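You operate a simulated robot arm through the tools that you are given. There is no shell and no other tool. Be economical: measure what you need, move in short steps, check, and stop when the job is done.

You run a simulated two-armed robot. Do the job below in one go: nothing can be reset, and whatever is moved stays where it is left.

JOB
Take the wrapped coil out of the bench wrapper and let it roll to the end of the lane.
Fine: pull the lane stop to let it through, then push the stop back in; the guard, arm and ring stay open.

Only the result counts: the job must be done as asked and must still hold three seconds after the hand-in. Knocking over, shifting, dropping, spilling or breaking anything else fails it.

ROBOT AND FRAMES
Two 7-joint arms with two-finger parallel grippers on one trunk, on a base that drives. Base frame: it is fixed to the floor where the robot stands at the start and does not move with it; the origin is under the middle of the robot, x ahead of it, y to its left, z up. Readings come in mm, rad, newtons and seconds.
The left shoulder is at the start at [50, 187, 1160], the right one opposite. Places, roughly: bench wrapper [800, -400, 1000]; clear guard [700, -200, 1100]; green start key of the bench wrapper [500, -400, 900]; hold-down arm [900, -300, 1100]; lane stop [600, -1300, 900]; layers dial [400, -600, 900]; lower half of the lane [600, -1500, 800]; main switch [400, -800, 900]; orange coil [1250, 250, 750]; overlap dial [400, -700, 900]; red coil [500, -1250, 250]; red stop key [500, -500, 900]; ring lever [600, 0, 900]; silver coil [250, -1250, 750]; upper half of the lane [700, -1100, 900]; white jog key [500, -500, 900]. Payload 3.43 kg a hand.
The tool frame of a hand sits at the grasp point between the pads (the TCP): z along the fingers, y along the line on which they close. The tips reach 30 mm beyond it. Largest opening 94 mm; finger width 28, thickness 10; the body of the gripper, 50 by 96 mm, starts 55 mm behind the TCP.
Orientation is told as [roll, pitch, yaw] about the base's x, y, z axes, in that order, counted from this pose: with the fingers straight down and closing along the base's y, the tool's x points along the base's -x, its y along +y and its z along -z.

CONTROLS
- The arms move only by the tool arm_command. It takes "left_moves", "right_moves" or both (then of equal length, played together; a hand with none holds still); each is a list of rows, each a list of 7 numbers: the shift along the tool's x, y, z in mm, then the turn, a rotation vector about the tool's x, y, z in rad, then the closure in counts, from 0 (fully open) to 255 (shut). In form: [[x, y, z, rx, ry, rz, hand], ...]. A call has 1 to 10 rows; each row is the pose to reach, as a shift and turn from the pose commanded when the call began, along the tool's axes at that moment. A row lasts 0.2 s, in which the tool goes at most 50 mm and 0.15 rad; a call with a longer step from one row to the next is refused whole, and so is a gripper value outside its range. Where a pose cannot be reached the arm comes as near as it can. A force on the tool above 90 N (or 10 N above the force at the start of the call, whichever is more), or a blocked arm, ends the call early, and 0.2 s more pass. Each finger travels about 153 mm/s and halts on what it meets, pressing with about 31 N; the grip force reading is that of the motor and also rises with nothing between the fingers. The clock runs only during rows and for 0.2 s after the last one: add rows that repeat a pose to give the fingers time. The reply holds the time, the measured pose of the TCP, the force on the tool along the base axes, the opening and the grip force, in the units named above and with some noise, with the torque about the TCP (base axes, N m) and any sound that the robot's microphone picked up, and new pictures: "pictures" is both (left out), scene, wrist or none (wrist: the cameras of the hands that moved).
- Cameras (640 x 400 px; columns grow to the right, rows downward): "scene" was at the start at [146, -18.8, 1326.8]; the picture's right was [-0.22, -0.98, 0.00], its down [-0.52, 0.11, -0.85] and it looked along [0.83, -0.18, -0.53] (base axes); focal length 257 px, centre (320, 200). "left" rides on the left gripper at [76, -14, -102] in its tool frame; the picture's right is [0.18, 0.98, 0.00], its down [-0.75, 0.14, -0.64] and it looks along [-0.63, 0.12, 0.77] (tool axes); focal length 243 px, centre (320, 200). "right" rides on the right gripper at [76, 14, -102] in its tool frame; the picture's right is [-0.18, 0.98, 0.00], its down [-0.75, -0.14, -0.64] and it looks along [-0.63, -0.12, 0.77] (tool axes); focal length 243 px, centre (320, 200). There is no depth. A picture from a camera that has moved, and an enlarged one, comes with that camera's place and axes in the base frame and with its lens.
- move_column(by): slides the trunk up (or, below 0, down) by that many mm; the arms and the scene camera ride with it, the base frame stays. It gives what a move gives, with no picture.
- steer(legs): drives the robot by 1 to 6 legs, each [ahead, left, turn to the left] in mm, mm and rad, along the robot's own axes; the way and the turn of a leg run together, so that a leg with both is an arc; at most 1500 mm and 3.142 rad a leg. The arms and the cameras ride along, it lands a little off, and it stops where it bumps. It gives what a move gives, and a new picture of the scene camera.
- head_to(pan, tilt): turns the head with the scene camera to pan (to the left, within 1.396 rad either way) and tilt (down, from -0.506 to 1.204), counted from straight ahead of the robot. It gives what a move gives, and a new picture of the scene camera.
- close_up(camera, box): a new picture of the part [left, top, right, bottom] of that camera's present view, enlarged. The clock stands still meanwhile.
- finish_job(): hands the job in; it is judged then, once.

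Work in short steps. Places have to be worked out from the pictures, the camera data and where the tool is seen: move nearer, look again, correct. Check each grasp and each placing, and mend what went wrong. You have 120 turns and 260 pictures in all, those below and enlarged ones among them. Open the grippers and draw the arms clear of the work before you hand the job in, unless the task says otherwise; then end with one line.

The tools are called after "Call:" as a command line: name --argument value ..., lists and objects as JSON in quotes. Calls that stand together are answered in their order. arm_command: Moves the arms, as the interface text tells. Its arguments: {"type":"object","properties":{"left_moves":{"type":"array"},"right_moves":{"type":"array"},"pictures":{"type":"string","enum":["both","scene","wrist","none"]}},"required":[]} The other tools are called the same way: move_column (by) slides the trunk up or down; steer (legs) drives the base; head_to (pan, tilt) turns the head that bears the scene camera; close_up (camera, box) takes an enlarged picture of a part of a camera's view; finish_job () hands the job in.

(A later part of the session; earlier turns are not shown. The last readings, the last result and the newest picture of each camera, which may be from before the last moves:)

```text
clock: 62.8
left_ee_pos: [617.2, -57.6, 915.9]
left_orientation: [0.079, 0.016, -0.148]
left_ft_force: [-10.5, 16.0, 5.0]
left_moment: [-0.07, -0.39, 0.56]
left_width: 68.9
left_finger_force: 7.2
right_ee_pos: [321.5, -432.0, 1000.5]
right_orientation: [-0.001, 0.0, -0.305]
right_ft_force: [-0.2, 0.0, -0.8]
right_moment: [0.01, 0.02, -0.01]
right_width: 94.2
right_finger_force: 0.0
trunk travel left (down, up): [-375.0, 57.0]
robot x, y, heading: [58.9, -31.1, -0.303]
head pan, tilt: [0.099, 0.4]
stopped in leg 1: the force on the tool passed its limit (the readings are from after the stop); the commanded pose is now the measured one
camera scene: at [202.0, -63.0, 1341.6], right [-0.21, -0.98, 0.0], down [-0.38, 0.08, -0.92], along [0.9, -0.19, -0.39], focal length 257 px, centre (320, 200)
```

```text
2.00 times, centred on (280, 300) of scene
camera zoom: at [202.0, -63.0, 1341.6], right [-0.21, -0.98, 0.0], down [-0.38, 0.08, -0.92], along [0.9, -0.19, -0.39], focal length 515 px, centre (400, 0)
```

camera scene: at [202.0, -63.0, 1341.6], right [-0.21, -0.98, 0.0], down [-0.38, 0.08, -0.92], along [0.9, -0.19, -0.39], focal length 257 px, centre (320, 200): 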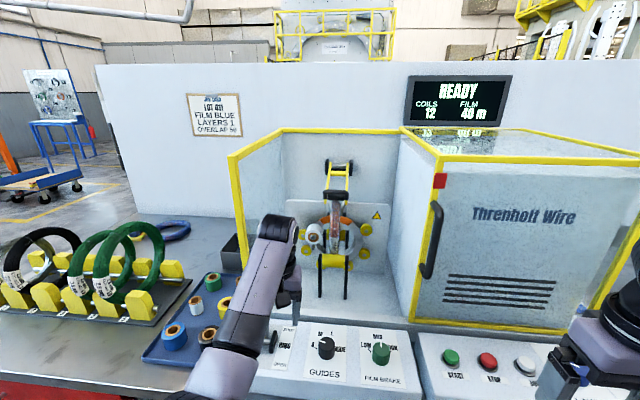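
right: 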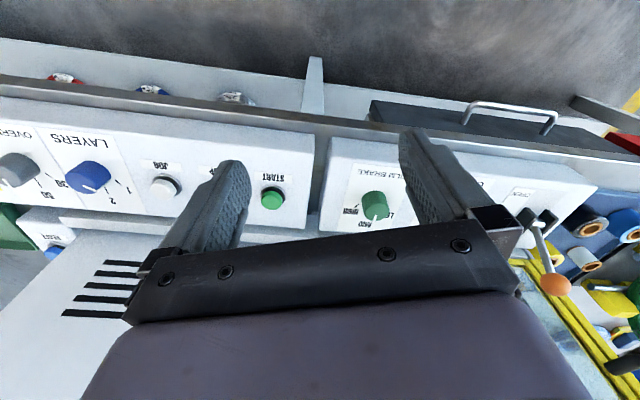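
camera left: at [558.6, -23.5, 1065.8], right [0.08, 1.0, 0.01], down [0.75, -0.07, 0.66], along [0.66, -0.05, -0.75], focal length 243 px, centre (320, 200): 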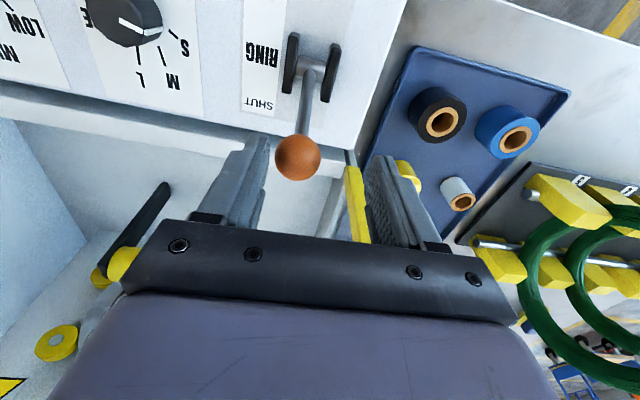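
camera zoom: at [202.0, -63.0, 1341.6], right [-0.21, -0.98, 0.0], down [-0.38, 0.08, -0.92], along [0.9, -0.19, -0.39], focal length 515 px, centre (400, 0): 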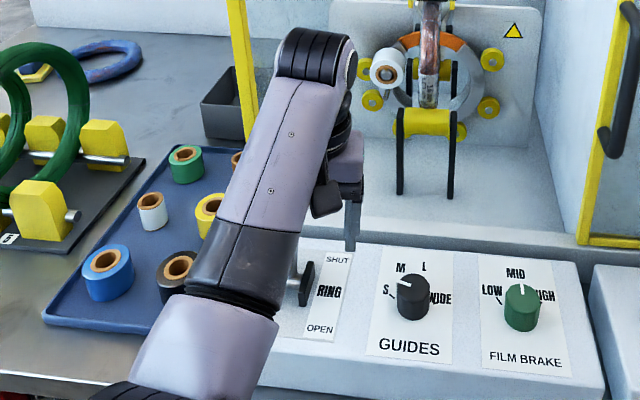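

Luckily the fingers straddle the lever shaft. I close on it and pull by driving the base back.

Call:
arm_command --left_moves '[[0, 0, 0, 0, 0, 0, 255], [0, 0, 0, 0, 0, 0, 255], [0, 0, 0, 0, 0, 0, 255]]' --pictures "wrist"

Call:
steer --legs '[[-40, 0, 0]]'

Call:
close_up --camera "left" --box '[0, 0, 640, 400]'

```text
clock: 63.6
left_ee_pos: [619.6, -47.4, 916.0]
left_orientation: [0.093, 0.013, -0.135]
left_ft_force: [-17.0, 64.3, 10.2]
left_moment: [-1.01, 0.22, 1.33]
left_width: 46.2
left_finger_force: 31.5
right_ee_pos: [320.3, -429.4, 1003.4]
right_orientation: [-0.004, -0.003, -0.306]
right_ft_force: [0.4, 0.1, -0.5]
right_moment: [0.02, 0.01, 0.0]
right_width: 94.1
right_finger_force: 0.0
trunk travel left (down, up): [-375.0, 57.0]
robot x, y, heading: [53.7, -31.8, -0.308]
head pan, tilt: [0.099, 0.4]
camera left: at [542.6, -61.6, 1017.8], right [-0.05, 0.99, 0.1], down [0.77, -0.02, 0.64], along [0.64, 0.1, -0.76], focal length 243 px, centre (320, 200)
```

left: 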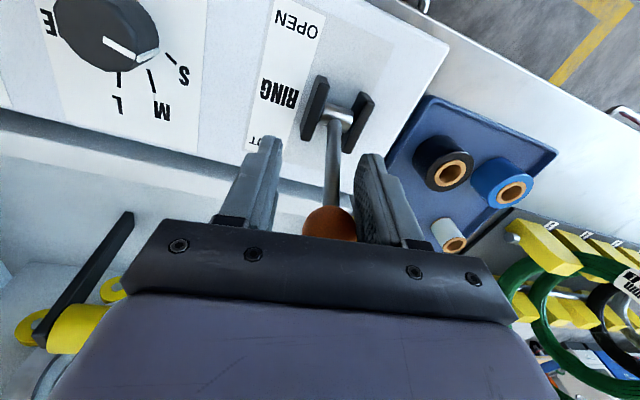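

```text
clock: 64.5
left_ee_pos: [578.0, -52.1, 916.0]
left_orientation: [0.077, 0.018, -0.162]
left_ft_force: [-0.1, -0.3, 0.8]
left_moment: [0.0, -0.04, 0.03]
left_width: 0.1
left_finger_force: 30.8
right_ee_pos: [282.9, -422.6, 1000.0]
right_orientation: [0.002, -0.001, -0.307]
right_ft_force: [0.3, 0.7, -0.6]
right_moment: [0.01, -0.02, -0.01]
right_width: 94.1
right_finger_force: 0.1
trunk travel left (down, up): [-375.0, 57.0]
robot x, y, heading: [18.1, -16.2, -0.305]
head pan, tilt: [0.099, 0.4]
camera scene: at [164.6, -53.9, 1341.5], right [-0.21, -0.98, 0.0], down [-0.38, 0.08, -0.92], along [0.9, -0.19, -0.39], focal length 257 px, centre (320, 200)
```

scene: 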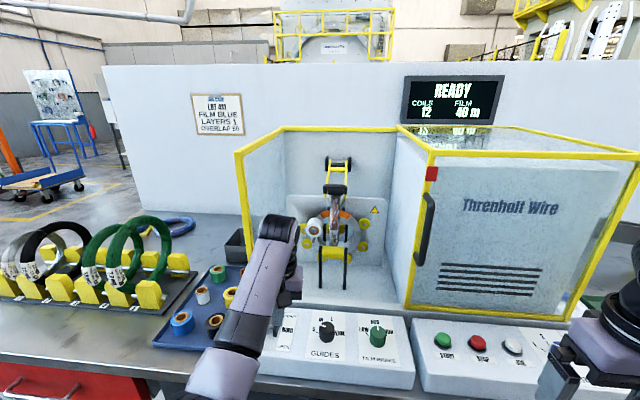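

```text
1.00 times, centred on (320, 200) of left
camera zoom: at [501.9, -62.3, 1018.5], right [-0.02, 1.0, 0.08], down [0.77, -0.03, 0.64], along [0.64, 0.08, -0.77], focal length 243 px, centre (320, 200)
```

zoom: 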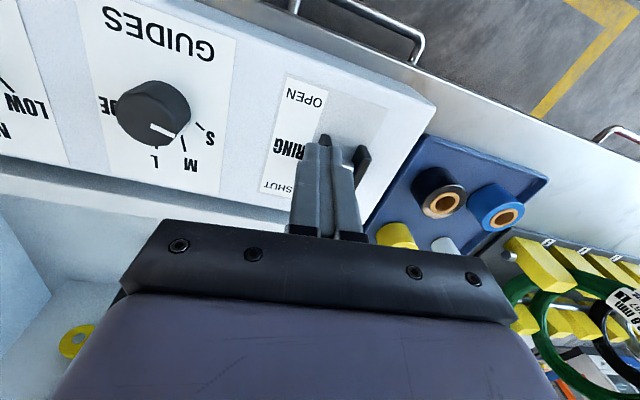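

The fingers slipped off the lever. I raise the hand with the trunk to see it.

Call:
move_column --by 56

Call:
steer --legs '[[-120, 0, 0]]'

Call:
close_up --camera "left" --box '[0, 0, 640, 400]'

```text
clock: 65.4
left_ee_pos: [580.2, -50.6, 970.6]
left_orientation: [0.078, 0.018, -0.159]
left_ft_force: [0.8, -0.2, -0.5]
left_moment: [-0.02, 0.0, 0.0]
left_width: 0.0
left_finger_force: 30.7
right_ee_pos: [284.0, -422.1, 1056.3]
right_orientation: [0.0, 0.002, -0.306]
right_ft_force: [0.1, -0.2, -1.1]
right_moment: [-0.01, -0.05, -0.01]
right_width: 94.1
right_finger_force: 0.0
trunk travel left (down, up): [-431.0, 1.0]
robot x, y, heading: [17.6, -16.4, -0.307]
head pan, tilt: [0.099, 0.4]
```

```text
clock: 66.7
left_ee_pos: [465.6, -14.9, 971.8]
left_orientation: [0.077, 0.015, -0.16]
left_ft_force: [0.0, 1.0, -1.2]
left_moment: [0.0, -0.03, 0.03]
left_width: 0.2
left_finger_force: 31.0
right_ee_pos: [169.4, -386.4, 1056.8]
right_orientation: [0.001, -0.001, -0.307]
right_ft_force: [-0.2, -0.7, 0.0]
right_moment: [-0.01, -0.06, -0.01]
right_width: 94.0
right_finger_force: 0.0
trunk travel left (down, up): [-431.0, 1.0]
robot x, y, heading: [-90.8, 22.0, -0.312]
head pan, tilt: [0.099, 0.4]
camera scene: at [50.8, -17.0, 1397.5], right [-0.21, -0.98, 0.0], down [-0.38, 0.08, -0.92], along [0.9, -0.19, -0.39], focal length 257 px, centre (320, 200)
```

scene: 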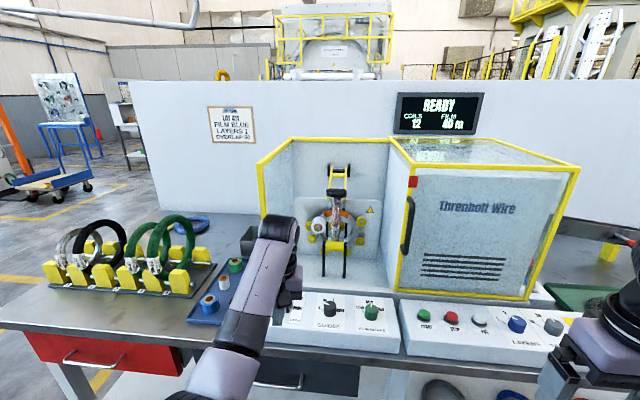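

```text
1.00 times, centred on (320, 200) of left
camera zoom: at [388.1, -25.6, 1074.4], right [-0.02, 1.0, 0.08], down [0.77, -0.03, 0.64], along [0.64, 0.08, -0.77], focal length 243 px, centre (320, 200)
```

zoom: 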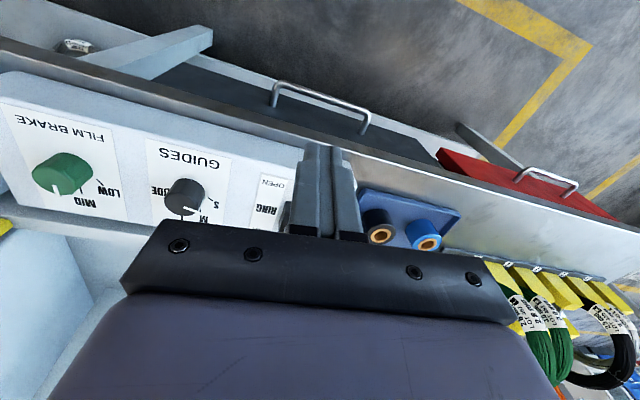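

Now bring the left arm toward its home pose to regain a good joint configuration.

Call:
arm_command --left_moves '[[20, -10, -10, 0.02, 0, 0.03, 200], [45, -20, -20, 0.04, 0, 0.06, 100], [70, -35, -35, 0.06, 0, 0.09, 0], [95, -50, -50, 0.07, 0, 0.12, 0], [120, -65, -65, 0.077, 0, 0.15, 0], [145, -80, -80, 0.077, 0, 0.15, 0], [145, -88, -84, 0.077, 0, 0.15, 0]]' --pictures "both"

```text
clock: 68.5
left_ee_pos: [425.5, -71.4, 943.3]
left_orientation: [0.074, -0.011, -0.214]
left_ft_force: [0.7, -0.6, -0.5]
left_moment: [-0.02, -0.01, -0.01]
left_width: 93.8
left_finger_force: 0.0
left hand out of reach, approached as far as the arm can: row 1, 2, 3, 4, 5, 6, 7
right_ee_pos: [170.3, -387.4, 1056.1]
right_orientation: [0.0, 0.003, -0.306]
right_ft_force: [-0.6, -0.1, 0.4]
right_moment: [0.01, -0.02, 0.03]
right_width: 94.2
right_finger_force: 0.0
trunk travel left (down, up): [-431.0, 1.0]
robot x, y, heading: [-90.5, 16.2, -0.309]
head pan, tilt: [0.099, 0.4]
stopped in row 7 (left hand): the arm was blocked; the commanded pose is now the measured one
camera scene: at [52.0, -17.2, 1397.3], right [-0.21, -0.98, 0.0], down [-0.38, 0.08, -0.92], along [0.9, -0.19, -0.39], focal length 257 px, centre (320, 200)
camera left: at [344.8, -76.3, 1044.1], right [0.03, 1.0, 0.07], down [0.75, -0.07, 0.66], along [0.66, 0.04, -0.75], focal length 243 px, centre (320, 200)
```

scene: 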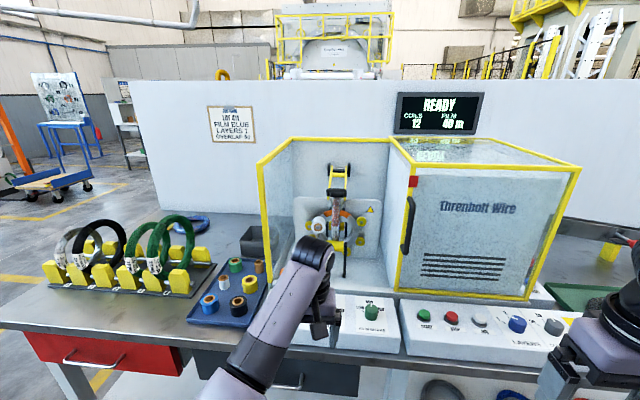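
left: 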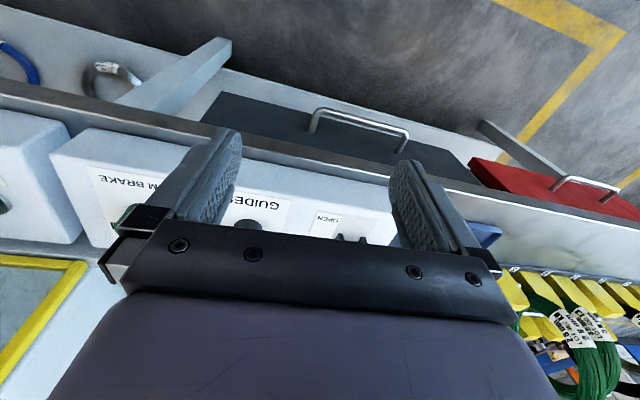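

The left arm is stuck with its elbow low. I lead the hand up and out to the left, where it was comfortable before.

Call:
arm_command --left_moves '[[-10, 40, -10, 0, 0, 0, 0], [-10, 80, -30, 0, 0, 0, 0], [-10, 110, -65, 0, 0, 0, 0], [-10, 135, -100, 0, 0, 0, 0], [-10, 160, -140, 0, 0, 0, 0], [0, 190, -170, 0, 0, 0, 0], [10, 220, -200, 0, 0, 0, 0], [20, 250, -225, 0, 0, 0, 0], [20, 250, -225, 0, 0, 0, 0], [20, 250, -225, 0, 0, 0, 0]]' --pictures "scene"

```text
clock: 70.7
left_ee_pos: [495.7, 191.6, 1190.5]
left_orientation: [0.072, -0.01, -0.21]
left_ft_force: [-0.4, -0.5, -0.6]
left_moment: [0.01, 0.01, 0.03]
left_width: 94.0
left_finger_force: 0.1
left hand out of reach, approached as far as the arm can: row 2, 3, 4, 5, 6, 7, 8, 9, 10
right_ee_pos: [168.8, -386.2, 1056.6]
right_orientation: [-0.001, -0.002, -0.308]
right_ft_force: [0.7, 0.7, -0.6]
right_moment: [-0.02, 0.0, 0.01]
right_width: 94.0
right_finger_force: 0.1
trunk travel left (down, up): [-431.0, 1.0]
robot x, y, heading: [-95.7, 20.2, -0.309]
head pan, tilt: [0.099, 0.4]
camera scene: at [51.5, -17.1, 1397.4], right [-0.21, -0.98, 0.0], down [-0.38, 0.08, -0.92], along [0.9, -0.19, -0.39], focal length 257 px, centre (320, 200)
```

scene: 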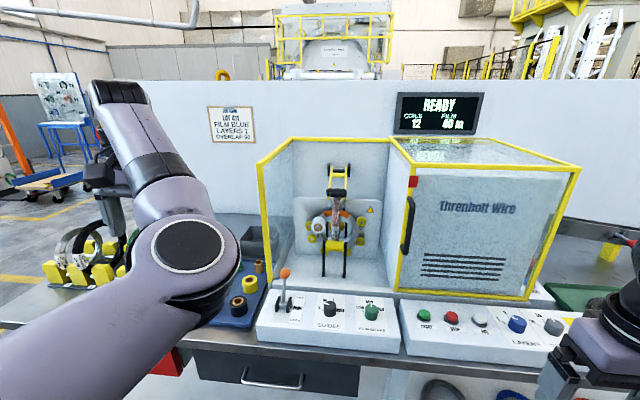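

Recovered. Now zoom on the lever and bring the hand toward home by a higher route.

Call:
close_up --camera "scene" --box '[250, 150, 410, 350]'

Call:
arm_command --left_moves '[[40, 0, 10, 0.02, 0, 0.03, 0], [80, -10, 20, 0.04, 0, 0.06, 0], [110, -35, 30, 0.07, 0, 0.1, 0], [120, -75, 40, 0.07, 0, 0.1, 0], [120, -120, 50, 0.07, 0, 0.1, 0], [120, -165, 60, 0.07, 0, 0.1, 0], [120, -210, 70, 0.07, 0, 0.1, 0], [120, -250, 80, 0.07, 0, 0.1, 0]]' --pictures "both"

```text
2.00 times, centred on (330, 250) of scene
camera zoom: at [51.5, -17.1, 1397.4], right [-0.21, -0.98, 0.0], down [-0.38, 0.08, -0.92], along [0.9, -0.19, -0.39], focal length 515 px, centre (300, 100)
```

zoom: 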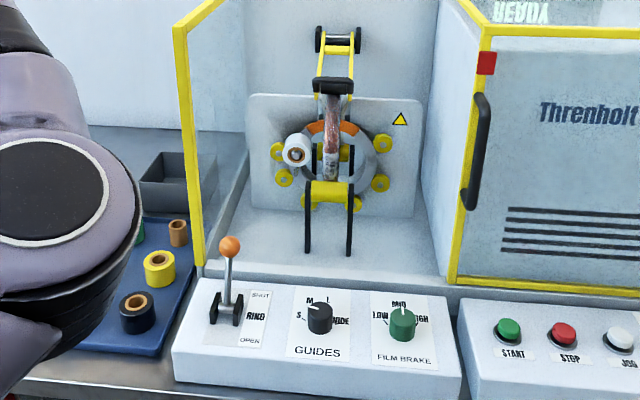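

```text
clock: 72.5
left_ee_pos: [512.7, -33.2, 1096.5]
left_orientation: [0.004, -0.01, -0.294]
left_ft_force: [-0.6, 1.7, 0.8]
left_moment: [-0.01, -0.01, 0.01]
left_width: 94.2
left_finger_force: 0.0
left hand out of reach, approached as far as the arm can: row 1, 2, 3, 4, 5, 6, 7, 8
right_ee_pos: [169.1, -387.1, 1055.7]
right_orientation: [-0.002, -0.001, -0.306]
right_ft_force: [0.7, 0.7, 0.9]
right_moment: [0.0, 0.02, -0.02]
right_width: 94.0
right_finger_force: 0.0
trunk travel left (down, up): [-431.0, 1.0]
robot x, y, heading: [-88.2, 21.6, -0.307]
head pan, tilt: [0.099, 0.4]
camera scene: at [51.7, -17.3, 1397.4], right [-0.21, -0.98, 0.0], down [-0.38, 0.08, -0.92], along [0.9, -0.19, -0.39], focal length 257 px, centre (320, 200)
camera left: at [435.1, -24.3, 1198.3], right [0.11, 0.99, 0.0], down [0.75, -0.08, 0.65], along [0.65, -0.07, -0.76], focal length 243 px, centre (320, 200)
```

scene: 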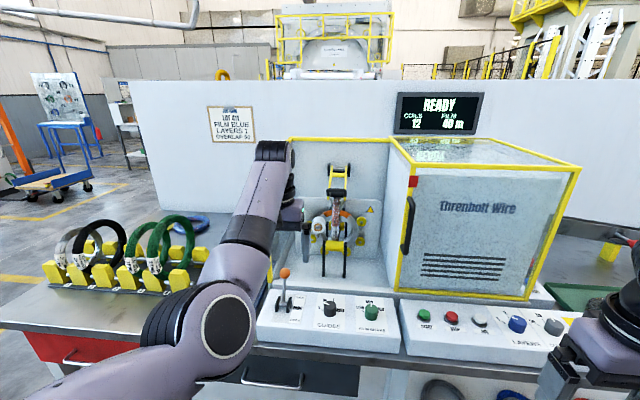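
left: 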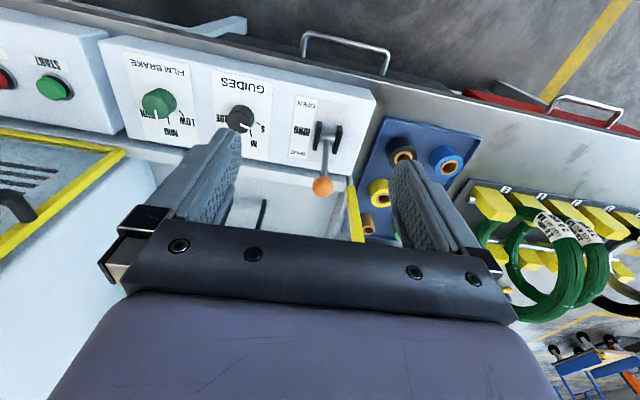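

The lever is still shut. This arm branch prefers longer reaches (~640 ahead), so I set the base 60 mm ahead and come over the ball again.

Call:
steer --legs '[[60, 0, 0]]'

Call:
arm_command --left_moves '[[0, 10, 20, 0, 0, 0, 60], [-10, 20, 50, 0, 0, 0, 60], [-30, 32, 80, 0, 0, 0, 60], [-45, 32, 100, 0, 0, 0, 60]]' --pictures "wrist"

```text
clock: 73.4
left_ee_pos: [570.6, -49.6, 1093.0]
left_orientation: [0.007, -0.006, -0.297]
left_ft_force: [0.7, -0.1, -0.5]
left_moment: [0.03, 0.04, -0.03]
left_width: 94.2
left_finger_force: 0.1
right_ee_pos: [228.5, -404.2, 1055.8]
right_orientation: [0.001, 0.002, -0.306]
right_ft_force: [0.3, -1.2, -0.3]
right_moment: [-0.01, 0.06, 0.02]
right_width: 93.8
right_finger_force: 0.0
trunk travel left (down, up): [-431.0, 1.0]
robot x, y, heading: [-38.6, 4.0, -0.31]
head pan, tilt: [0.099, 0.4]
camera scene: at [109.3, -35.6, 1397.2], right [-0.21, -0.98, 0.0], down [-0.38, 0.08, -0.92], along [0.9, -0.19, -0.39], focal length 257 px, centre (320, 200)
```

scene: 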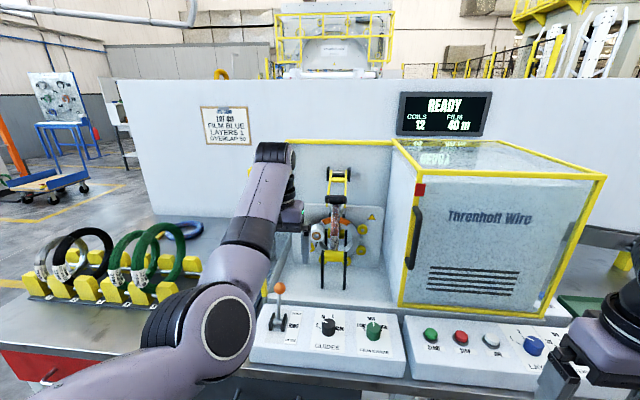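

```text
clock: 74.4
left_ee_pos: [614.8, -27.6, 995.9]
left_orientation: [0.005, -0.008, -0.295]
left_ft_force: [0.3, 0.6, -0.2]
left_moment: [0.0, 0.01, 0.01]
left_width: 72.0
left_finger_force: 0.1
left hand out of reach, approached as far as the arm can: row 4
right_ee_pos: [226.0, -404.0, 1055.7]
right_orientation: [0.001, 0.003, -0.306]
right_ft_force: [1.1, -1.6, -0.2]
right_moment: [0.02, 0.0, 0.0]
right_width: 93.8
right_finger_force: 0.0
trunk travel left (down, up): [-431.0, 1.0]
robot x, y, heading: [-36.4, -0.6, -0.306]
head pan, tilt: [0.099, 0.4]
camera left: at [536.5, -21.1, 1098.1], right [0.11, 0.99, 0.01], down [0.76, -0.09, 0.65], along [0.65, -0.07, -0.76], focal length 243 px, centre (320, 200)
```

left: 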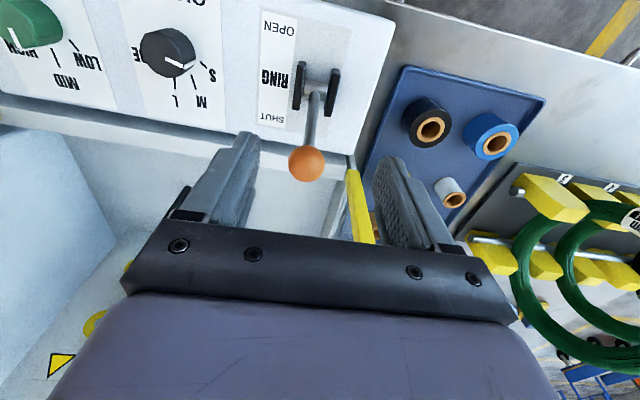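

Ball at (633,-42,940): shift slightly, then lower via the trunk rather than the arm.

Call:
arm_command --left_moves '[[-14, -8, 0, 0, 0, 0, 60], [-14, -8, 0, 0, 0, 0, 60]]' --pictures "none"

Call:
move_column --by -50

Call:
close_up --camera "left" --box '[0, 0, 640, 400]'

```text
clock: 75.0
left_ee_pos: [613.4, -31.2, 995.3]
left_orientation: [0.007, -0.008, -0.297]
left_ft_force: [-1.2, -0.2, -0.3]
left_moment: [-0.04, 0.01, -0.01]
left_width: 71.8
left_finger_force: 0.1
left hand out of reach, approached as far as the arm can: row 1, 2
right_ee_pos: [226.2, -403.1, 1056.3]
right_orientation: [0.0, 0.0, -0.306]
right_ft_force: [-0.6, -0.1, -0.4]
right_moment: [0.0, 0.0, 0.0]
right_width: 94.1
right_finger_force: 0.0
trunk travel left (down, up): [-431.0, 1.0]
robot x, y, heading: [-40.5, 0.1, -0.308]
head pan, tilt: [0.099, 0.4]
```

```text
clock: 76.0
left_ee_pos: [612.9, -33.2, 945.9]
left_orientation: [0.007, -0.008, -0.295]
left_ft_force: [-1.2, -0.6, -0.1]
left_moment: [0.02, 0.0, 0.01]
left_width: 71.8
left_finger_force: 0.2
right_ee_pos: [226.9, -403.6, 1005.9]
right_orientation: [0.001, -0.001, -0.306]
right_ft_force: [0.0, 0.7, -0.1]
right_moment: [0.0, -0.04, 0.03]
right_width: 93.8
right_finger_force: 0.1
trunk travel left (down, up): [-381.0, 51.0]
robot x, y, heading: [-37.5, -0.4, -0.306]
head pan, tilt: [0.099, 0.4]
```

```text
1.00 times, centred on (320, 200) of left
camera zoom: at [535.4, -24.9, 1048.9], right [0.11, 0.99, 0.01], down [0.76, -0.09, 0.65], along [0.65, -0.07, -0.76], focal length 243 px, centre (320, 200)
```

zoom: 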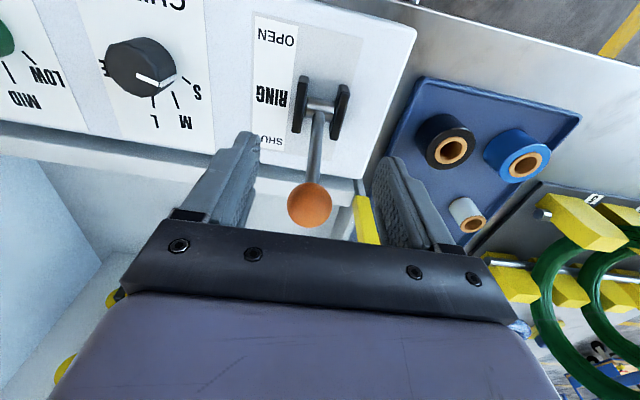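

The ball is ~18 mm further ahead; I drive 16 mm ahead and close on the ball.

Call:
steer --legs '[[16, -5, 0]]'

Call:
arm_command --left_moves '[[0, 0, 0, 0, 0, 0, 150], [0, 0, 0, 0, 0, 0, 255], [0, 0, 0, 0, 0, 0, 255], [0, 0, 0, 0, 0, 0, 255]]' --pictures "wrist"

```text
clock: 76.7
left_ee_pos: [627.9, -42.1, 946.2]
left_orientation: [0.007, -0.007, -0.296]
left_ft_force: [0.2, 0.4, -0.5]
left_moment: [0.04, 0.02, 0.03]
left_width: 71.9
left_finger_force: 0.1
right_ee_pos: [240.0, -414.8, 1005.1]
right_orientation: [0.0, 0.002, -0.305]
right_ft_force: [-0.5, 0.2, 0.3]
right_moment: [0.03, 0.02, 0.01]
right_width: 93.8
right_finger_force: 0.0
trunk travel left (down, up): [-381.0, 51.0]
robot x, y, heading: [-27.7, -7.9, -0.304]
head pan, tilt: [0.099, 0.4]
camera scene: at [122.7, -45.3, 1347.2], right [-0.21, -0.98, 0.0], down [-0.38, 0.08, -0.92], along [0.9, -0.19, -0.39], focal length 257 px, centre (320, 200)
```

scene: 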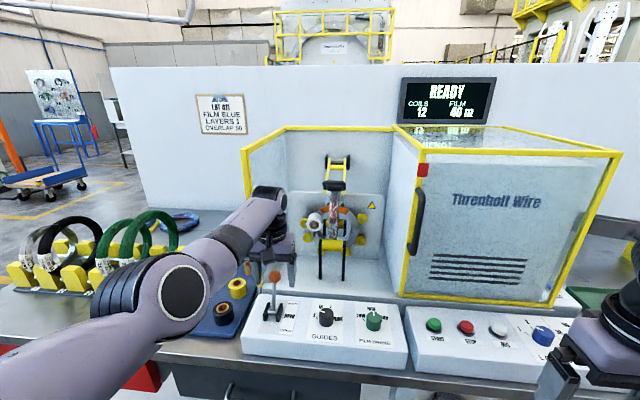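

```text
clock: 77.7
left_ee_pos: [627.5, -38.2, 946.2]
left_orientation: [0.008, -0.008, -0.294]
left_ft_force: [2.0, 15.1, 0.9]
left_moment: [0.42, 0.15, 0.24]
left_width: 28.7
left_finger_force: 44.9
right_ee_pos: [240.3, -411.9, 1006.2]
right_orientation: [-0.003, 0.0, -0.305]
right_ft_force: [0.3, -0.3, -0.2]
right_moment: [-0.03, 0.01, -0.01]
right_width: 93.9
right_finger_force: 0.0
trunk travel left (down, up): [-381.0, 51.0]
robot x, y, heading: [-21.2, -7.9, -0.309]
head pan, tilt: [0.099, 0.4]
camera left: at [549.7, -31.7, 1048.7], right [0.11, 0.99, 0.01], down [0.76, -0.09, 0.65], along [0.65, -0.06, -0.76], focal length 243 px, centre (320, 200)
```

left: 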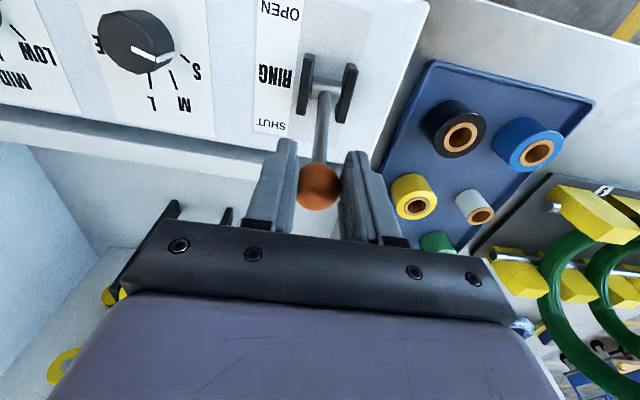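

Ball gripped (28.7 mm). Pull it toward the robot along its arc: drive back in stages with small trunk rises.

Call:
steer --legs '[[-18, 0, 0]]'

Call:
move_column --by 14

Call:
steer --legs '[[-26, 0, 0]]'

Call:
close_up --camera "left" --box '[0, 0, 640, 400]'

```text
clock: 78.5
left_ee_pos: [608.4, -37.7, 946.5]
left_orientation: [0.006, -0.006, -0.301]
left_ft_force: [-1.2, 0.3, -0.8]
left_moment: [-0.05, -0.03, 0.02]
left_width: 0.0
left_finger_force: 33.0
right_ee_pos: [222.3, -408.0, 1006.4]
right_orientation: [0.001, 0.0, -0.306]
right_ft_force: [0.3, 0.7, 0.5]
right_moment: [0.0, -0.01, -0.01]
right_width: 93.9
right_finger_force: 0.0
trunk travel left (down, up): [-381.0, 51.0]
robot x, y, heading: [-43.0, -3.4, -0.308]
head pan, tilt: [0.099, 0.4]
camera scene: at [104.1, -38.8, 1347.5], right [-0.21, -0.98, 0.0], down [-0.38, 0.08, -0.92], along [0.9, -0.19, -0.39], focal length 257 px, centre (320, 200)
```

scene: 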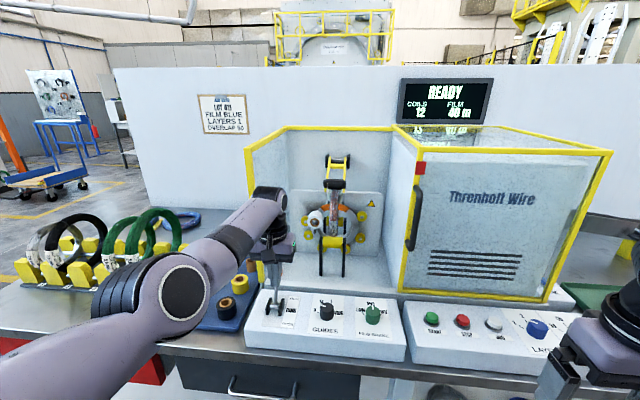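

```text
clock: 79.1
left_ee_pos: [608.3, -38.3, 960.2]
left_orientation: [0.006, -0.001, -0.301]
left_ft_force: [1.3, 0.2, -0.2]
left_moment: [-0.04, 0.01, 0.01]
left_width: 0.0
left_finger_force: 33.0
right_ee_pos: [222.7, -408.4, 1018.8]
right_orientation: [0.0, 0.002, -0.308]
right_ft_force: [0.4, -0.1, -0.4]
right_moment: [0.02, 0.02, 0.02]
right_width: 94.1
right_finger_force: 0.1
trunk travel left (down, up): [-395.0, 37.0]
robot x, y, heading: [-41.0, -6.9, -0.309]
head pan, tilt: [0.099, 0.4]
```

```text
clock: 79.9
left_ee_pos: [583.1, -30.3, 959.9]
left_orientation: [0.004, -0.006, -0.301]
left_ft_force: [0.2, 0.8, 0.8]
left_moment: [-0.02, 0.01, 0.02]
left_width: 0.3
left_finger_force: 33.1
right_ee_pos: [196.5, -400.6, 1020.7]
right_orientation: [0.001, 0.0, -0.306]
right_ft_force: [-0.7, -0.4, 0.2]
right_moment: [-0.03, -0.01, -0.02]
right_width: 94.0
right_finger_force: 0.1
trunk travel left (down, up): [-395.0, 37.0]
robot x, y, heading: [-65.8, 6.5, -0.309]
head pan, tilt: [0.099, 0.4]
camera scene: at [78.9, -31.4, 1361.5], right [-0.21, -0.98, 0.0], down [-0.38, 0.08, -0.92], along [0.9, -0.19, -0.39], focal length 257 px, centre (320, 200)
```

scene: 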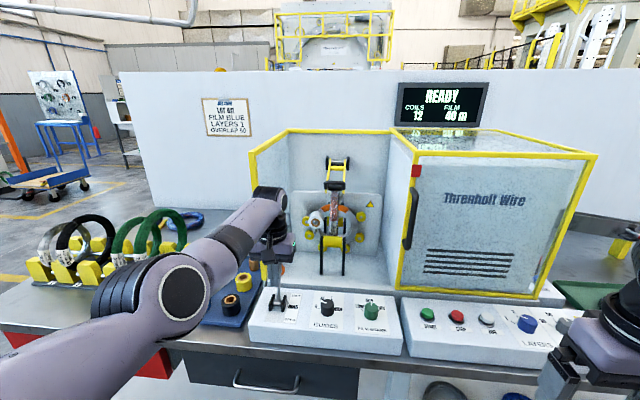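

```text
1.00 times, centred on (320, 200) of left
camera zoom: at [505.7, -22.3, 1062.9], right [0.11, 0.99, 0.0], down [0.76, -0.09, 0.65], along [0.64, -0.07, -0.76], focal length 243 px, centre (320, 200)
```

zoom: 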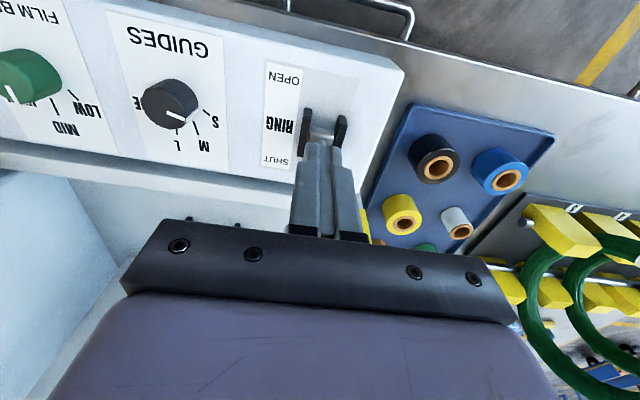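

The lever is stiff; gripping slips. I'll hook it instead: closed fingers lowered behind the ball, then pull with the base.

Call:
move_column --by 36

Call:
steer --legs '[[84, 1, 0]]'

Call:
close_up --camera "left" --box '[160, 50, 480, 250]'

```text
clock: 80.7
left_ee_pos: [584.7, -31.0, 994.9]
left_orientation: [0.005, -0.005, -0.299]
left_ft_force: [0.3, 0.2, 1.2]
left_moment: [0.02, 0.0, -0.02]
left_width: 0.2
left_finger_force: 33.0
right_ee_pos: [198.3, -401.2, 1055.5]
right_orientation: [-0.001, 0.002, -0.308]
right_ft_force: [-0.8, -0.2, 0.7]
right_moment: [-0.02, 0.05, -0.04]
right_width: 94.2
right_finger_force: 0.0
trunk travel left (down, up): [-431.0, 1.0]
robot x, y, heading: [-65.6, 3.3, -0.309]
head pan, tilt: [0.099, 0.4]
```

```text
clock: 81.8
left_ee_pos: [664.1, -55.3, 995.4]
left_orientation: [0.004, -0.005, -0.3]
left_ft_force: [0.0, 0.6, 0.6]
left_moment: [-0.03, 0.01, -0.02]
left_width: 0.1
left_finger_force: 32.9
right_ee_pos: [280.0, -425.5, 1055.6]
right_orientation: [0.0, 0.001, -0.306]
right_ft_force: [0.6, 0.5, -0.5]
right_moment: [0.05, 0.02, 0.0]
right_width: 93.9
right_finger_force: 0.1
trunk travel left (down, up): [-431.0, 1.0]
robot x, y, heading: [12.7, -21.5, -0.31]
head pan, tilt: [0.099, 0.4]
camera scene: at [160.8, -56.4, 1397.2], right [-0.21, -0.98, 0.0], down [-0.38, 0.08, -0.92], along [0.9, -0.19, -0.39], focal length 257 px, centre (320, 200)
```

scene: 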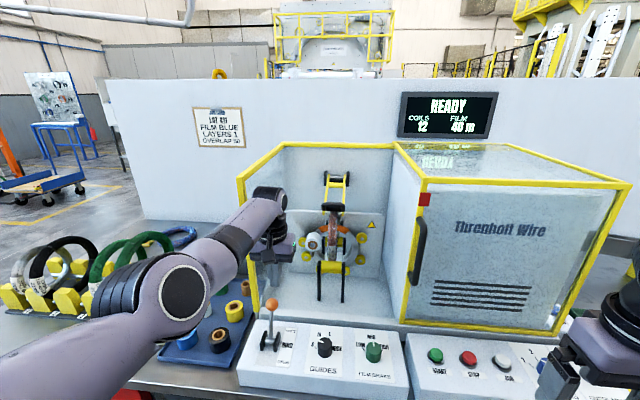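

```text
2.00 times, centred on (320, 150) of left
camera zoom: at [586.9, -47.3, 1097.9], right [0.11, 0.99, 0.0], down [0.76, -0.09, 0.65], along [0.64, -0.07, -0.76], focal length 485 px, centre (320, 300)
```

zoom: 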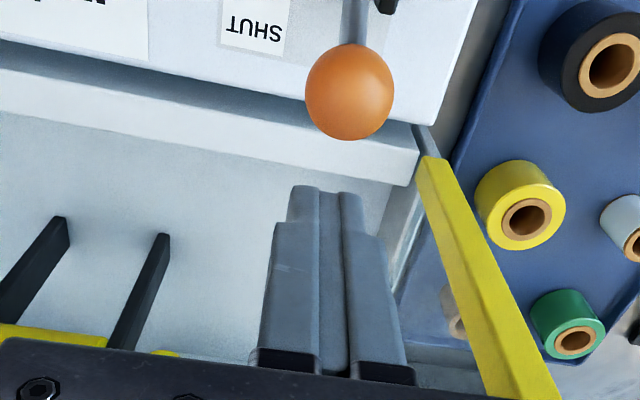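

Fingers are 32 mm behind the ball and aligned. Lower the trunk 48 mm and pull back.

Call:
move_column --by -48

Call:
steer --legs '[[-45, 0, 0]]'

Call:
close_up --camera "left" --box '[160, 50, 480, 250]'

```text
clock: 82.7
left_ee_pos: [663.8, -55.9, 947.9]
left_orientation: [0.005, -0.004, -0.301]
left_ft_force: [0.5, -1.0, -1.5]
left_moment: [0.0, -0.03, 0.0]
left_width: 0.0
left_finger_force: 33.0
right_ee_pos: [278.1, -425.7, 1008.0]
right_orientation: [-0.001, 0.001, -0.307]
right_ft_force: [0.5, -0.6, 0.1]
right_moment: [0.01, 0.01, 0.02]
right_width: 94.1
right_finger_force: 0.0
trunk travel left (down, up): [-383.0, 49.0]
robot x, y, heading: [14.8, -20.2, -0.311]
head pan, tilt: [0.099, 0.4]
```

```text
clock: 83.6
left_ee_pos: [619.3, -40.3, 948.6]
left_orientation: [0.005, -0.005, -0.3]
left_ft_force: [0.0, -0.7, 0.9]
left_moment: [-0.01, -0.01, 0.01]
left_width: 0.0
left_finger_force: 33.1
right_ee_pos: [234.1, -410.8, 1008.9]
right_orientation: [0.0, 0.001, -0.307]
right_ft_force: [0.1, 0.3, -0.3]
right_moment: [0.0, 0.01, -0.01]
right_width: 94.1
right_finger_force: 0.1
trunk travel left (down, up): [-383.0, 49.0]
robot x, y, heading: [-28.9, -1.8, -0.311]
head pan, tilt: [0.099, 0.4]
camera scene: at [115.7, -42.0, 1349.5], right [-0.21, -0.98, 0.0], down [-0.38, 0.08, -0.92], along [0.9, -0.19, -0.39], focal length 257 px, centre (320, 200)
```

scene: 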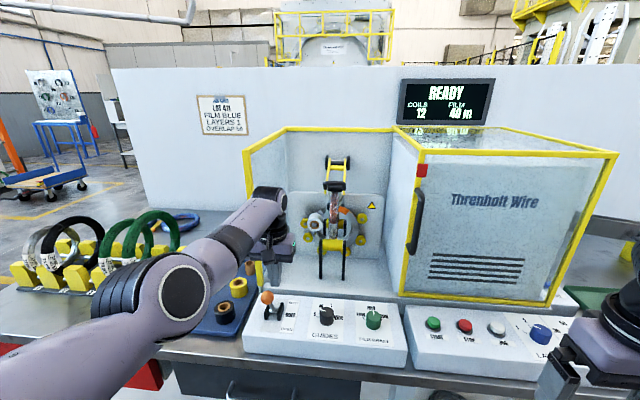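

```text
2.00 times, centred on (320, 150) of left
camera zoom: at [542.4, -32.9, 1050.8], right [0.11, 0.99, 0.0], down [0.76, -0.09, 0.65], along [0.64, -0.07, -0.76], focal length 485 px, centre (320, 300)
```

zoom: 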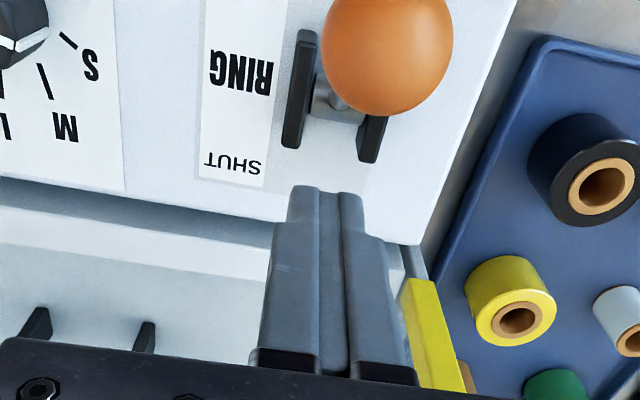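

The lever moved. Continue pulling.

Call:
steer --legs '[[-50, 4, 0]]'

Call:
close_up --camera "left" --box '[160, 50, 480, 250]'

Call:
close_up --camera "scene" --box '[240, 140, 400, 340]'

```text
clock: 84.5
left_ee_pos: [595.1, -29.4, 951.4]
left_orientation: [-0.002, -0.079, -0.294]
left_ft_force: [75.3, -31.1, 2.3]
left_moment: [-0.48, -1.61, -0.05]
left_width: 0.1
left_finger_force: 33.6
right_ee_pos: [193.8, -395.9, 1005.3]
right_orientation: [0.002, 0.01, -0.307]
right_ft_force: [0.2, -0.5, 0.6]
right_moment: [0.01, -0.02, -0.03]
right_width: 94.0
right_finger_force: 0.1
trunk travel left (down, up): [-383.0, 49.0]
robot x, y, heading: [-79.5, 15.2, -0.313]
head pan, tilt: [0.099, 0.4]
camera scene: at [79.2, -27.1, 1348.3], right [-0.21, -0.98, 0.0], down [-0.39, 0.08, -0.92], along [0.9, -0.19, -0.4], focal length 257 px, centre (320, 200)
```

scene: 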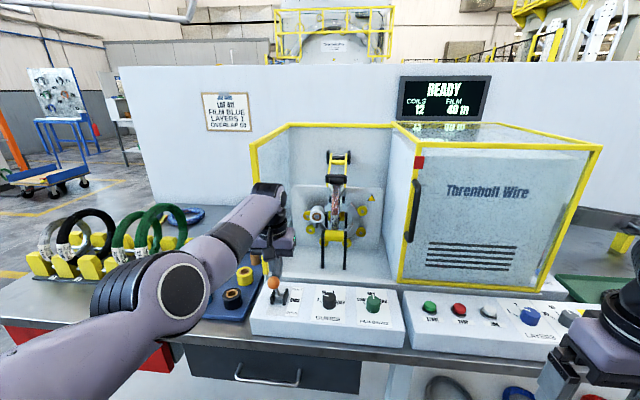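

```text
2.00 times, centred on (320, 150) of left
camera zoom: at [511.4, -19.2, 1048.2], right [0.11, 0.99, -0.02], down [0.71, -0.07, 0.7], along [0.69, -0.09, -0.71], focal length 485 px, centre (320, 300)
```

zoom: 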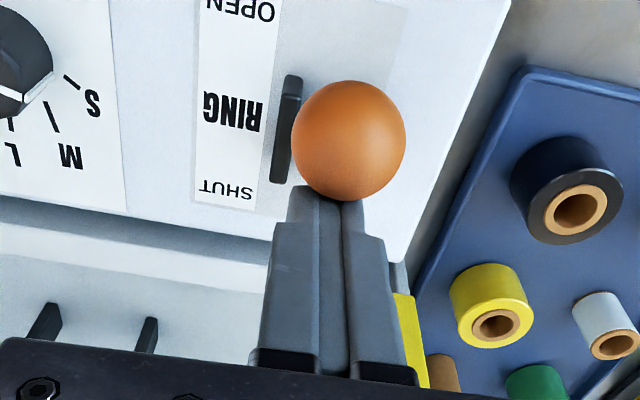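

```text
2.00 times, centred on (320, 240) of scene
camera zoom: at [79.2, -27.1, 1348.3], right [-0.21, -0.98, 0.0], down [-0.39, 0.08, -0.92], along [0.9, -0.19, -0.4], focal length 515 px, centre (320, 120)
```

zoom: 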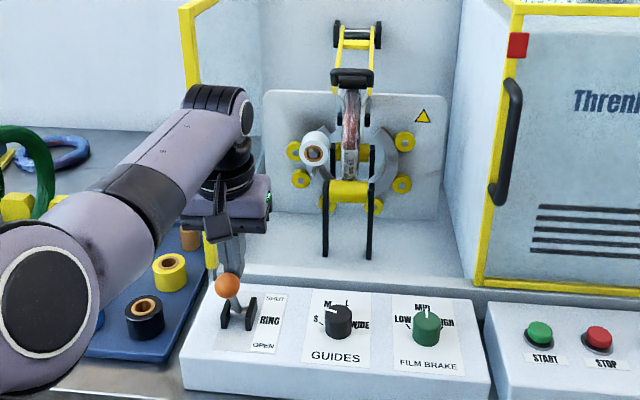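

The orange gate segment is gone: the ring is open, and the lever is against its end stop. I ease off and lift away.

Call:
steer --legs '[[35, 0, 0]]'

Call:
move_column --by 48

Call:
steer --legs '[[-150, 0, 0]]'

Call:
close_up --camera "scene" --box '[240, 140, 400, 340]'

```text
clock: 85.4
left_ee_pos: [625.7, -38.5, 956.2]
left_orientation: [-0.004, -0.085, -0.295]
left_ft_force: [-0.9, -0.5, 0.2]
left_moment: [0.02, 0.02, 0.01]
left_width: 0.2
left_finger_force: 32.1
right_ee_pos: [222.3, -403.7, 1006.9]
right_orientation: [0.001, 0.002, -0.306]
right_ft_force: [-0.3, -0.2, 0.0]
right_moment: [-0.02, 0.0, 0.04]
right_width: 94.0
right_finger_force: 0.1
trunk travel left (down, up): [-383.0, 49.0]
robot x, y, heading: [-44.7, 1.6, -0.309]
head pan, tilt: [0.099, 0.4]
camera scene: at [105.6, -34.8, 1349.2], right [-0.21, -0.98, 0.0], down [-0.38, 0.08, -0.92], along [0.9, -0.19, -0.39], focal length 257 px, centre (320, 200)
```

scene: 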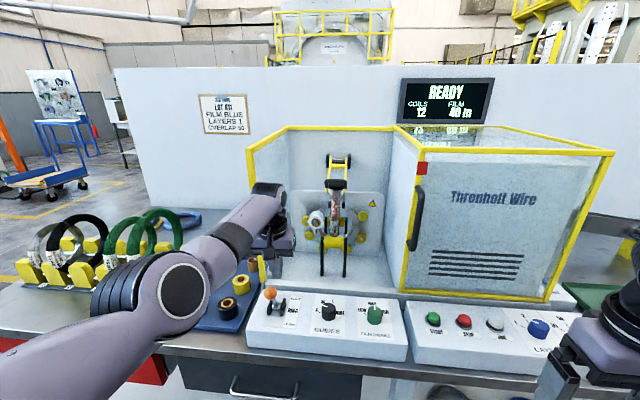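

```text
clock: 86.3
left_ee_pos: [624.5, -39.4, 1004.7]
left_orientation: [-0.005, -0.089, -0.294]
left_ft_force: [0.5, 1.4, -0.2]
left_moment: [-0.02, -0.02, -0.02]
left_width: 0.2
left_finger_force: 32.6
right_ee_pos: [223.2, -402.9, 1056.3]
right_orientation: [0.0, 0.004, -0.306]
right_ft_force: [-0.1, -0.1, -0.1]
right_moment: [-0.02, -0.01, -0.03]
right_width: 93.9
right_finger_force: 0.0
trunk travel left (down, up): [-431.0, 1.0]
robot x, y, heading: [-43.3, 1.4, -0.314]
head pan, tilt: [0.099, 0.4]
```

```text
clock: 87.7
left_ee_pos: [481.9, 7.6, 1006.1]
left_orientation: [-0.004, -0.086, -0.295]
left_ft_force: [-0.2, 0.0, 0.6]
left_moment: [0.01, -0.02, 0.04]
left_width: 0.1
left_finger_force: 33.5
right_ee_pos: [80.6, -357.6, 1055.9]
right_orientation: [-0.001, -0.002, -0.306]
right_ft_force: [0.6, 0.6, 0.2]
right_moment: [0.02, -0.02, 0.02]
right_width: 93.8
right_finger_force: 0.0
trunk travel left (down, up): [-431.0, 1.0]
robot x, y, heading: [-183.5, 47.0, -0.308]
head pan, tilt: [0.099, 0.4]
camera scene: at [-38.2, 11.1, 1397.5], right [-0.21, -0.98, 0.0], down [-0.38, 0.08, -0.92], along [0.9, -0.19, -0.39], focal length 257 px, centre (320, 200)
```

scene: 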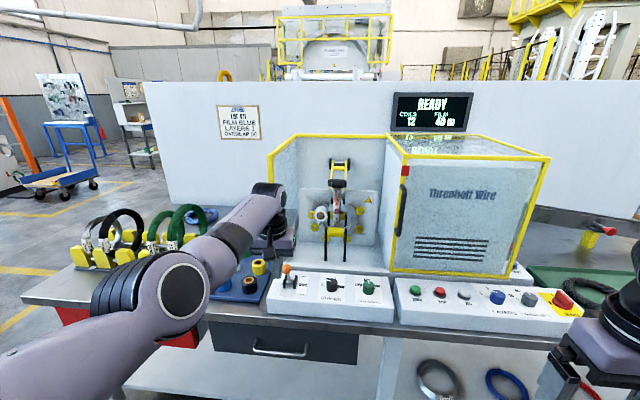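

```text
2.00 times, centred on (320, 240) of scene
camera zoom: at [-38.2, 11.1, 1397.5], right [-0.21, -0.98, 0.0], down [-0.38, 0.08, -0.92], along [0.9, -0.19, -0.39], focal length 515 px, centre (320, 120)
```

zoom: 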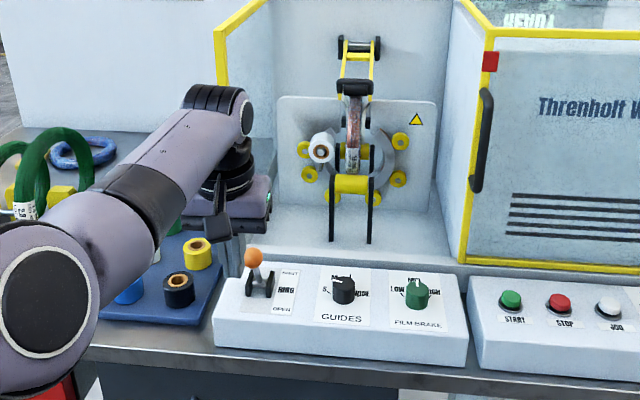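

The ring stays open. Next is the hold-down arm, whose black U-handle is near (793,-225,1100). I raise the left hand, level it and open it before entering.

Call:
arm_command --left_moves '[[0, 0, -40, 0, 0.03, 0, 100], [0, 0, -80, 0, 0.06, 0, 0], [0, 0, -120, 0, 0.085, 0, 0], [0, 0, -160, 0, 0.085, 0, 0], [0, 0, -185, 0, 0.085, 0, 0]]' --pictures "none"

Call:
steer --legs '[[0, -150, 0], [215, 0, 0]]'

Call:
close_up --camera "left" --box '[0, 0, 640, 400]'

```text
clock: 88.9
left_ee_pos: [452.5, 27.8, 1177.2]
left_orientation: [-0.003, -0.003, -0.295]
left_ft_force: [-0.3, -0.2, -0.8]
left_moment: [0.01, -0.02, -0.02]
left_width: 94.2
left_finger_force: 0.1
left hand out of reach, approached as far as the arm can: row 2, 3, 4, 5
right_ee_pos: [81.2, -359.2, 1055.4]
right_orientation: [-0.001, 0.002, -0.306]
right_ft_force: [0.4, -0.7, -0.5]
right_moment: [0.01, 0.0, 0.0]
right_width: 94.0
right_finger_force: 0.1
trunk travel left (down, up): [-431.0, 1.0]
robot x, y, heading: [-185.7, 46.1, -0.307]
head pan, tilt: [0.099, 0.4]
```

```text
clock: 91.5
left_ee_pos: [610.1, -180.5, 1177.2]
left_orientation: [-0.004, -0.004, -0.295]
left_ft_force: [0.7, 1.4, -1.0]
left_moment: [0.02, 0.03, -0.02]
left_width: 93.8
left_finger_force: 0.0
right_ee_pos: [237.2, -564.6, 1054.8]
right_orientation: [0.0, 0.001, -0.309]
right_ft_force: [0.8, -0.3, -0.1]
right_moment: [-0.02, 0.03, 0.06]
right_width: 94.2
right_finger_force: 0.1
trunk travel left (down, up): [-431.0, 1.0]
robot x, y, heading: [-30.1, -162.6, -0.308]
head pan, tilt: [0.099, 0.4]
camera scene: at [119.8, -196.7, 1397.2], right [-0.21, -0.98, 0.0], down [-0.38, 0.08, -0.92], along [0.9, -0.19, -0.39], focal length 257 px, centre (320, 200)
```

scene: 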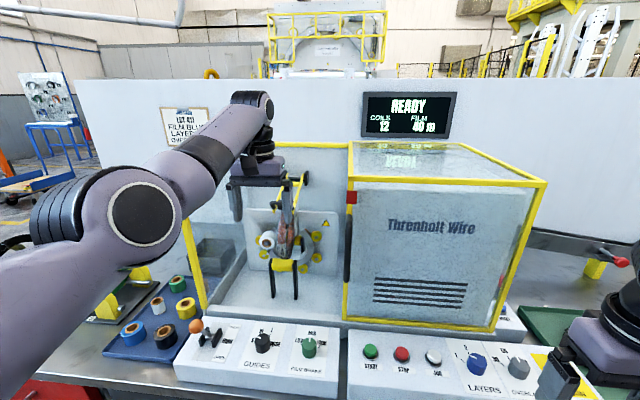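

```text
1.00 times, centred on (320, 200) of left
camera zoom: at [532.5, -172.3, 1279.3], right [0.11, 0.99, 0.0], down [0.76, -0.08, 0.64], along [0.64, -0.07, -0.77], focal length 243 px, centre (320, 200)
```

zoom: 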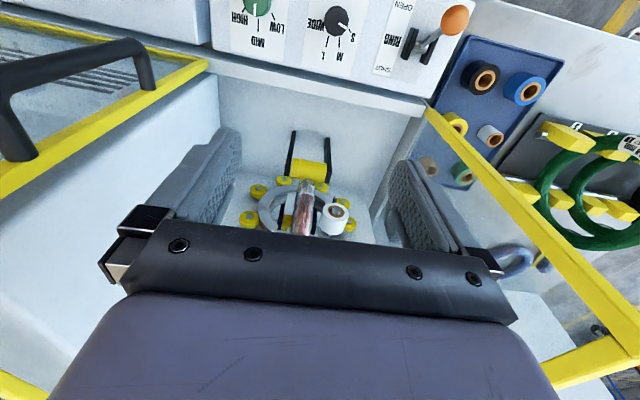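

Aligned laterally with the coil. Drive 130 mm ahead with the hand at z≈1177.

Call:
steer --legs '[[130, 5, 0]]'

Call:
close_up --camera "left" --box '[0, 0, 640, 400]'

Call:
close_up --camera "scene" --box '[160, 90, 400, 310]'

```text
clock: 92.8
left_ee_pos: [734.5, -214.3, 1176.4]
left_orientation: [-0.004, -0.002, -0.295]
left_ft_force: [-0.2, 0.3, -0.8]
left_moment: [0.03, 0.05, 0.02]
left_width: 93.9
left_finger_force: 0.2
right_ee_pos: [361.6, -599.3, 1055.1]
right_orientation: [-0.001, 0.002, -0.308]
right_ft_force: [0.2, -0.9, 0.3]
right_moment: [-0.02, -0.03, 0.0]
right_width: 94.1
right_finger_force: 0.0
trunk travel left (down, up): [-431.0, 1.0]
robot x, y, heading: [97.9, -192.6, -0.306]
head pan, tilt: [0.099, 0.4]
camera scene: at [244.2, -231.0, 1397.2], right [-0.21, -0.98, 0.0], down [-0.38, 0.08, -0.92], along [0.9, -0.19, -0.39], focal length 257 px, centre (320, 200)
```

scene: 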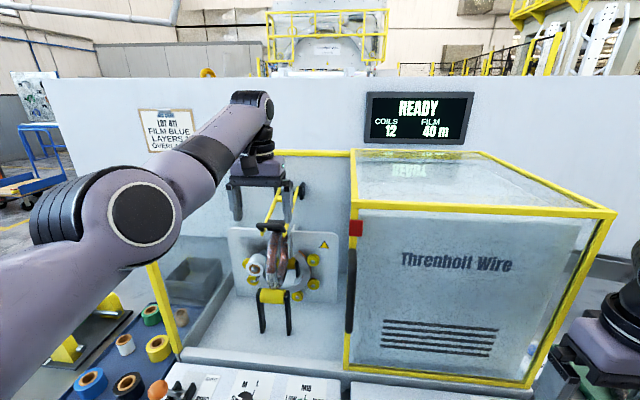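

```text
1.00 times, centred on (320, 200) of left
camera zoom: at [657.0, -206.6, 1279.3], right [0.11, 0.99, 0.0], down [0.76, -0.08, 0.64], along [0.64, -0.07, -0.77], focal length 243 px, centre (320, 200)
```

zoom: 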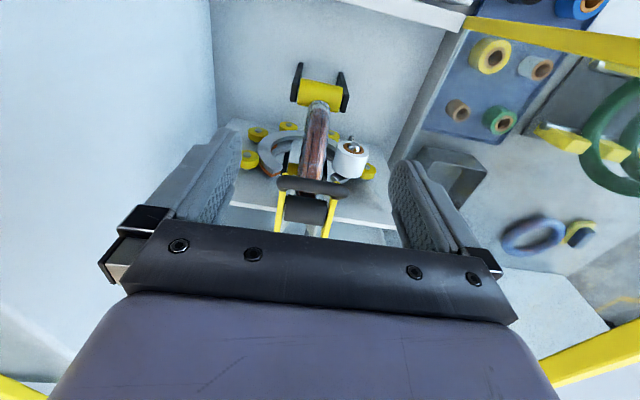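

```text
1.82 times, centred on (280, 200) of scene
camera zoom: at [244.2, -231.0, 1397.2], right [-0.21, -0.98, 0.0], down [-0.38, 0.08, -0.92], along [0.9, -0.19, -0.39], focal length 468 px, centre (393, 200)
```

zoom: 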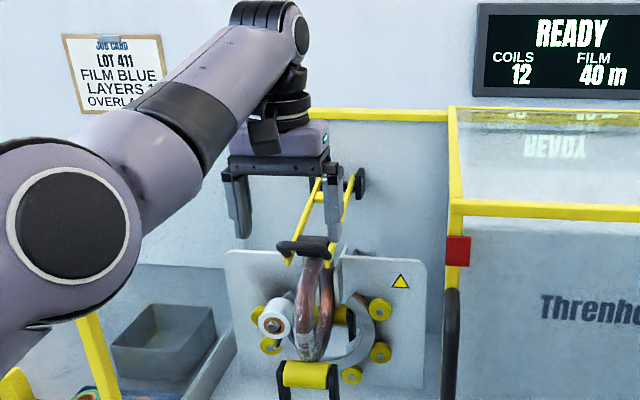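

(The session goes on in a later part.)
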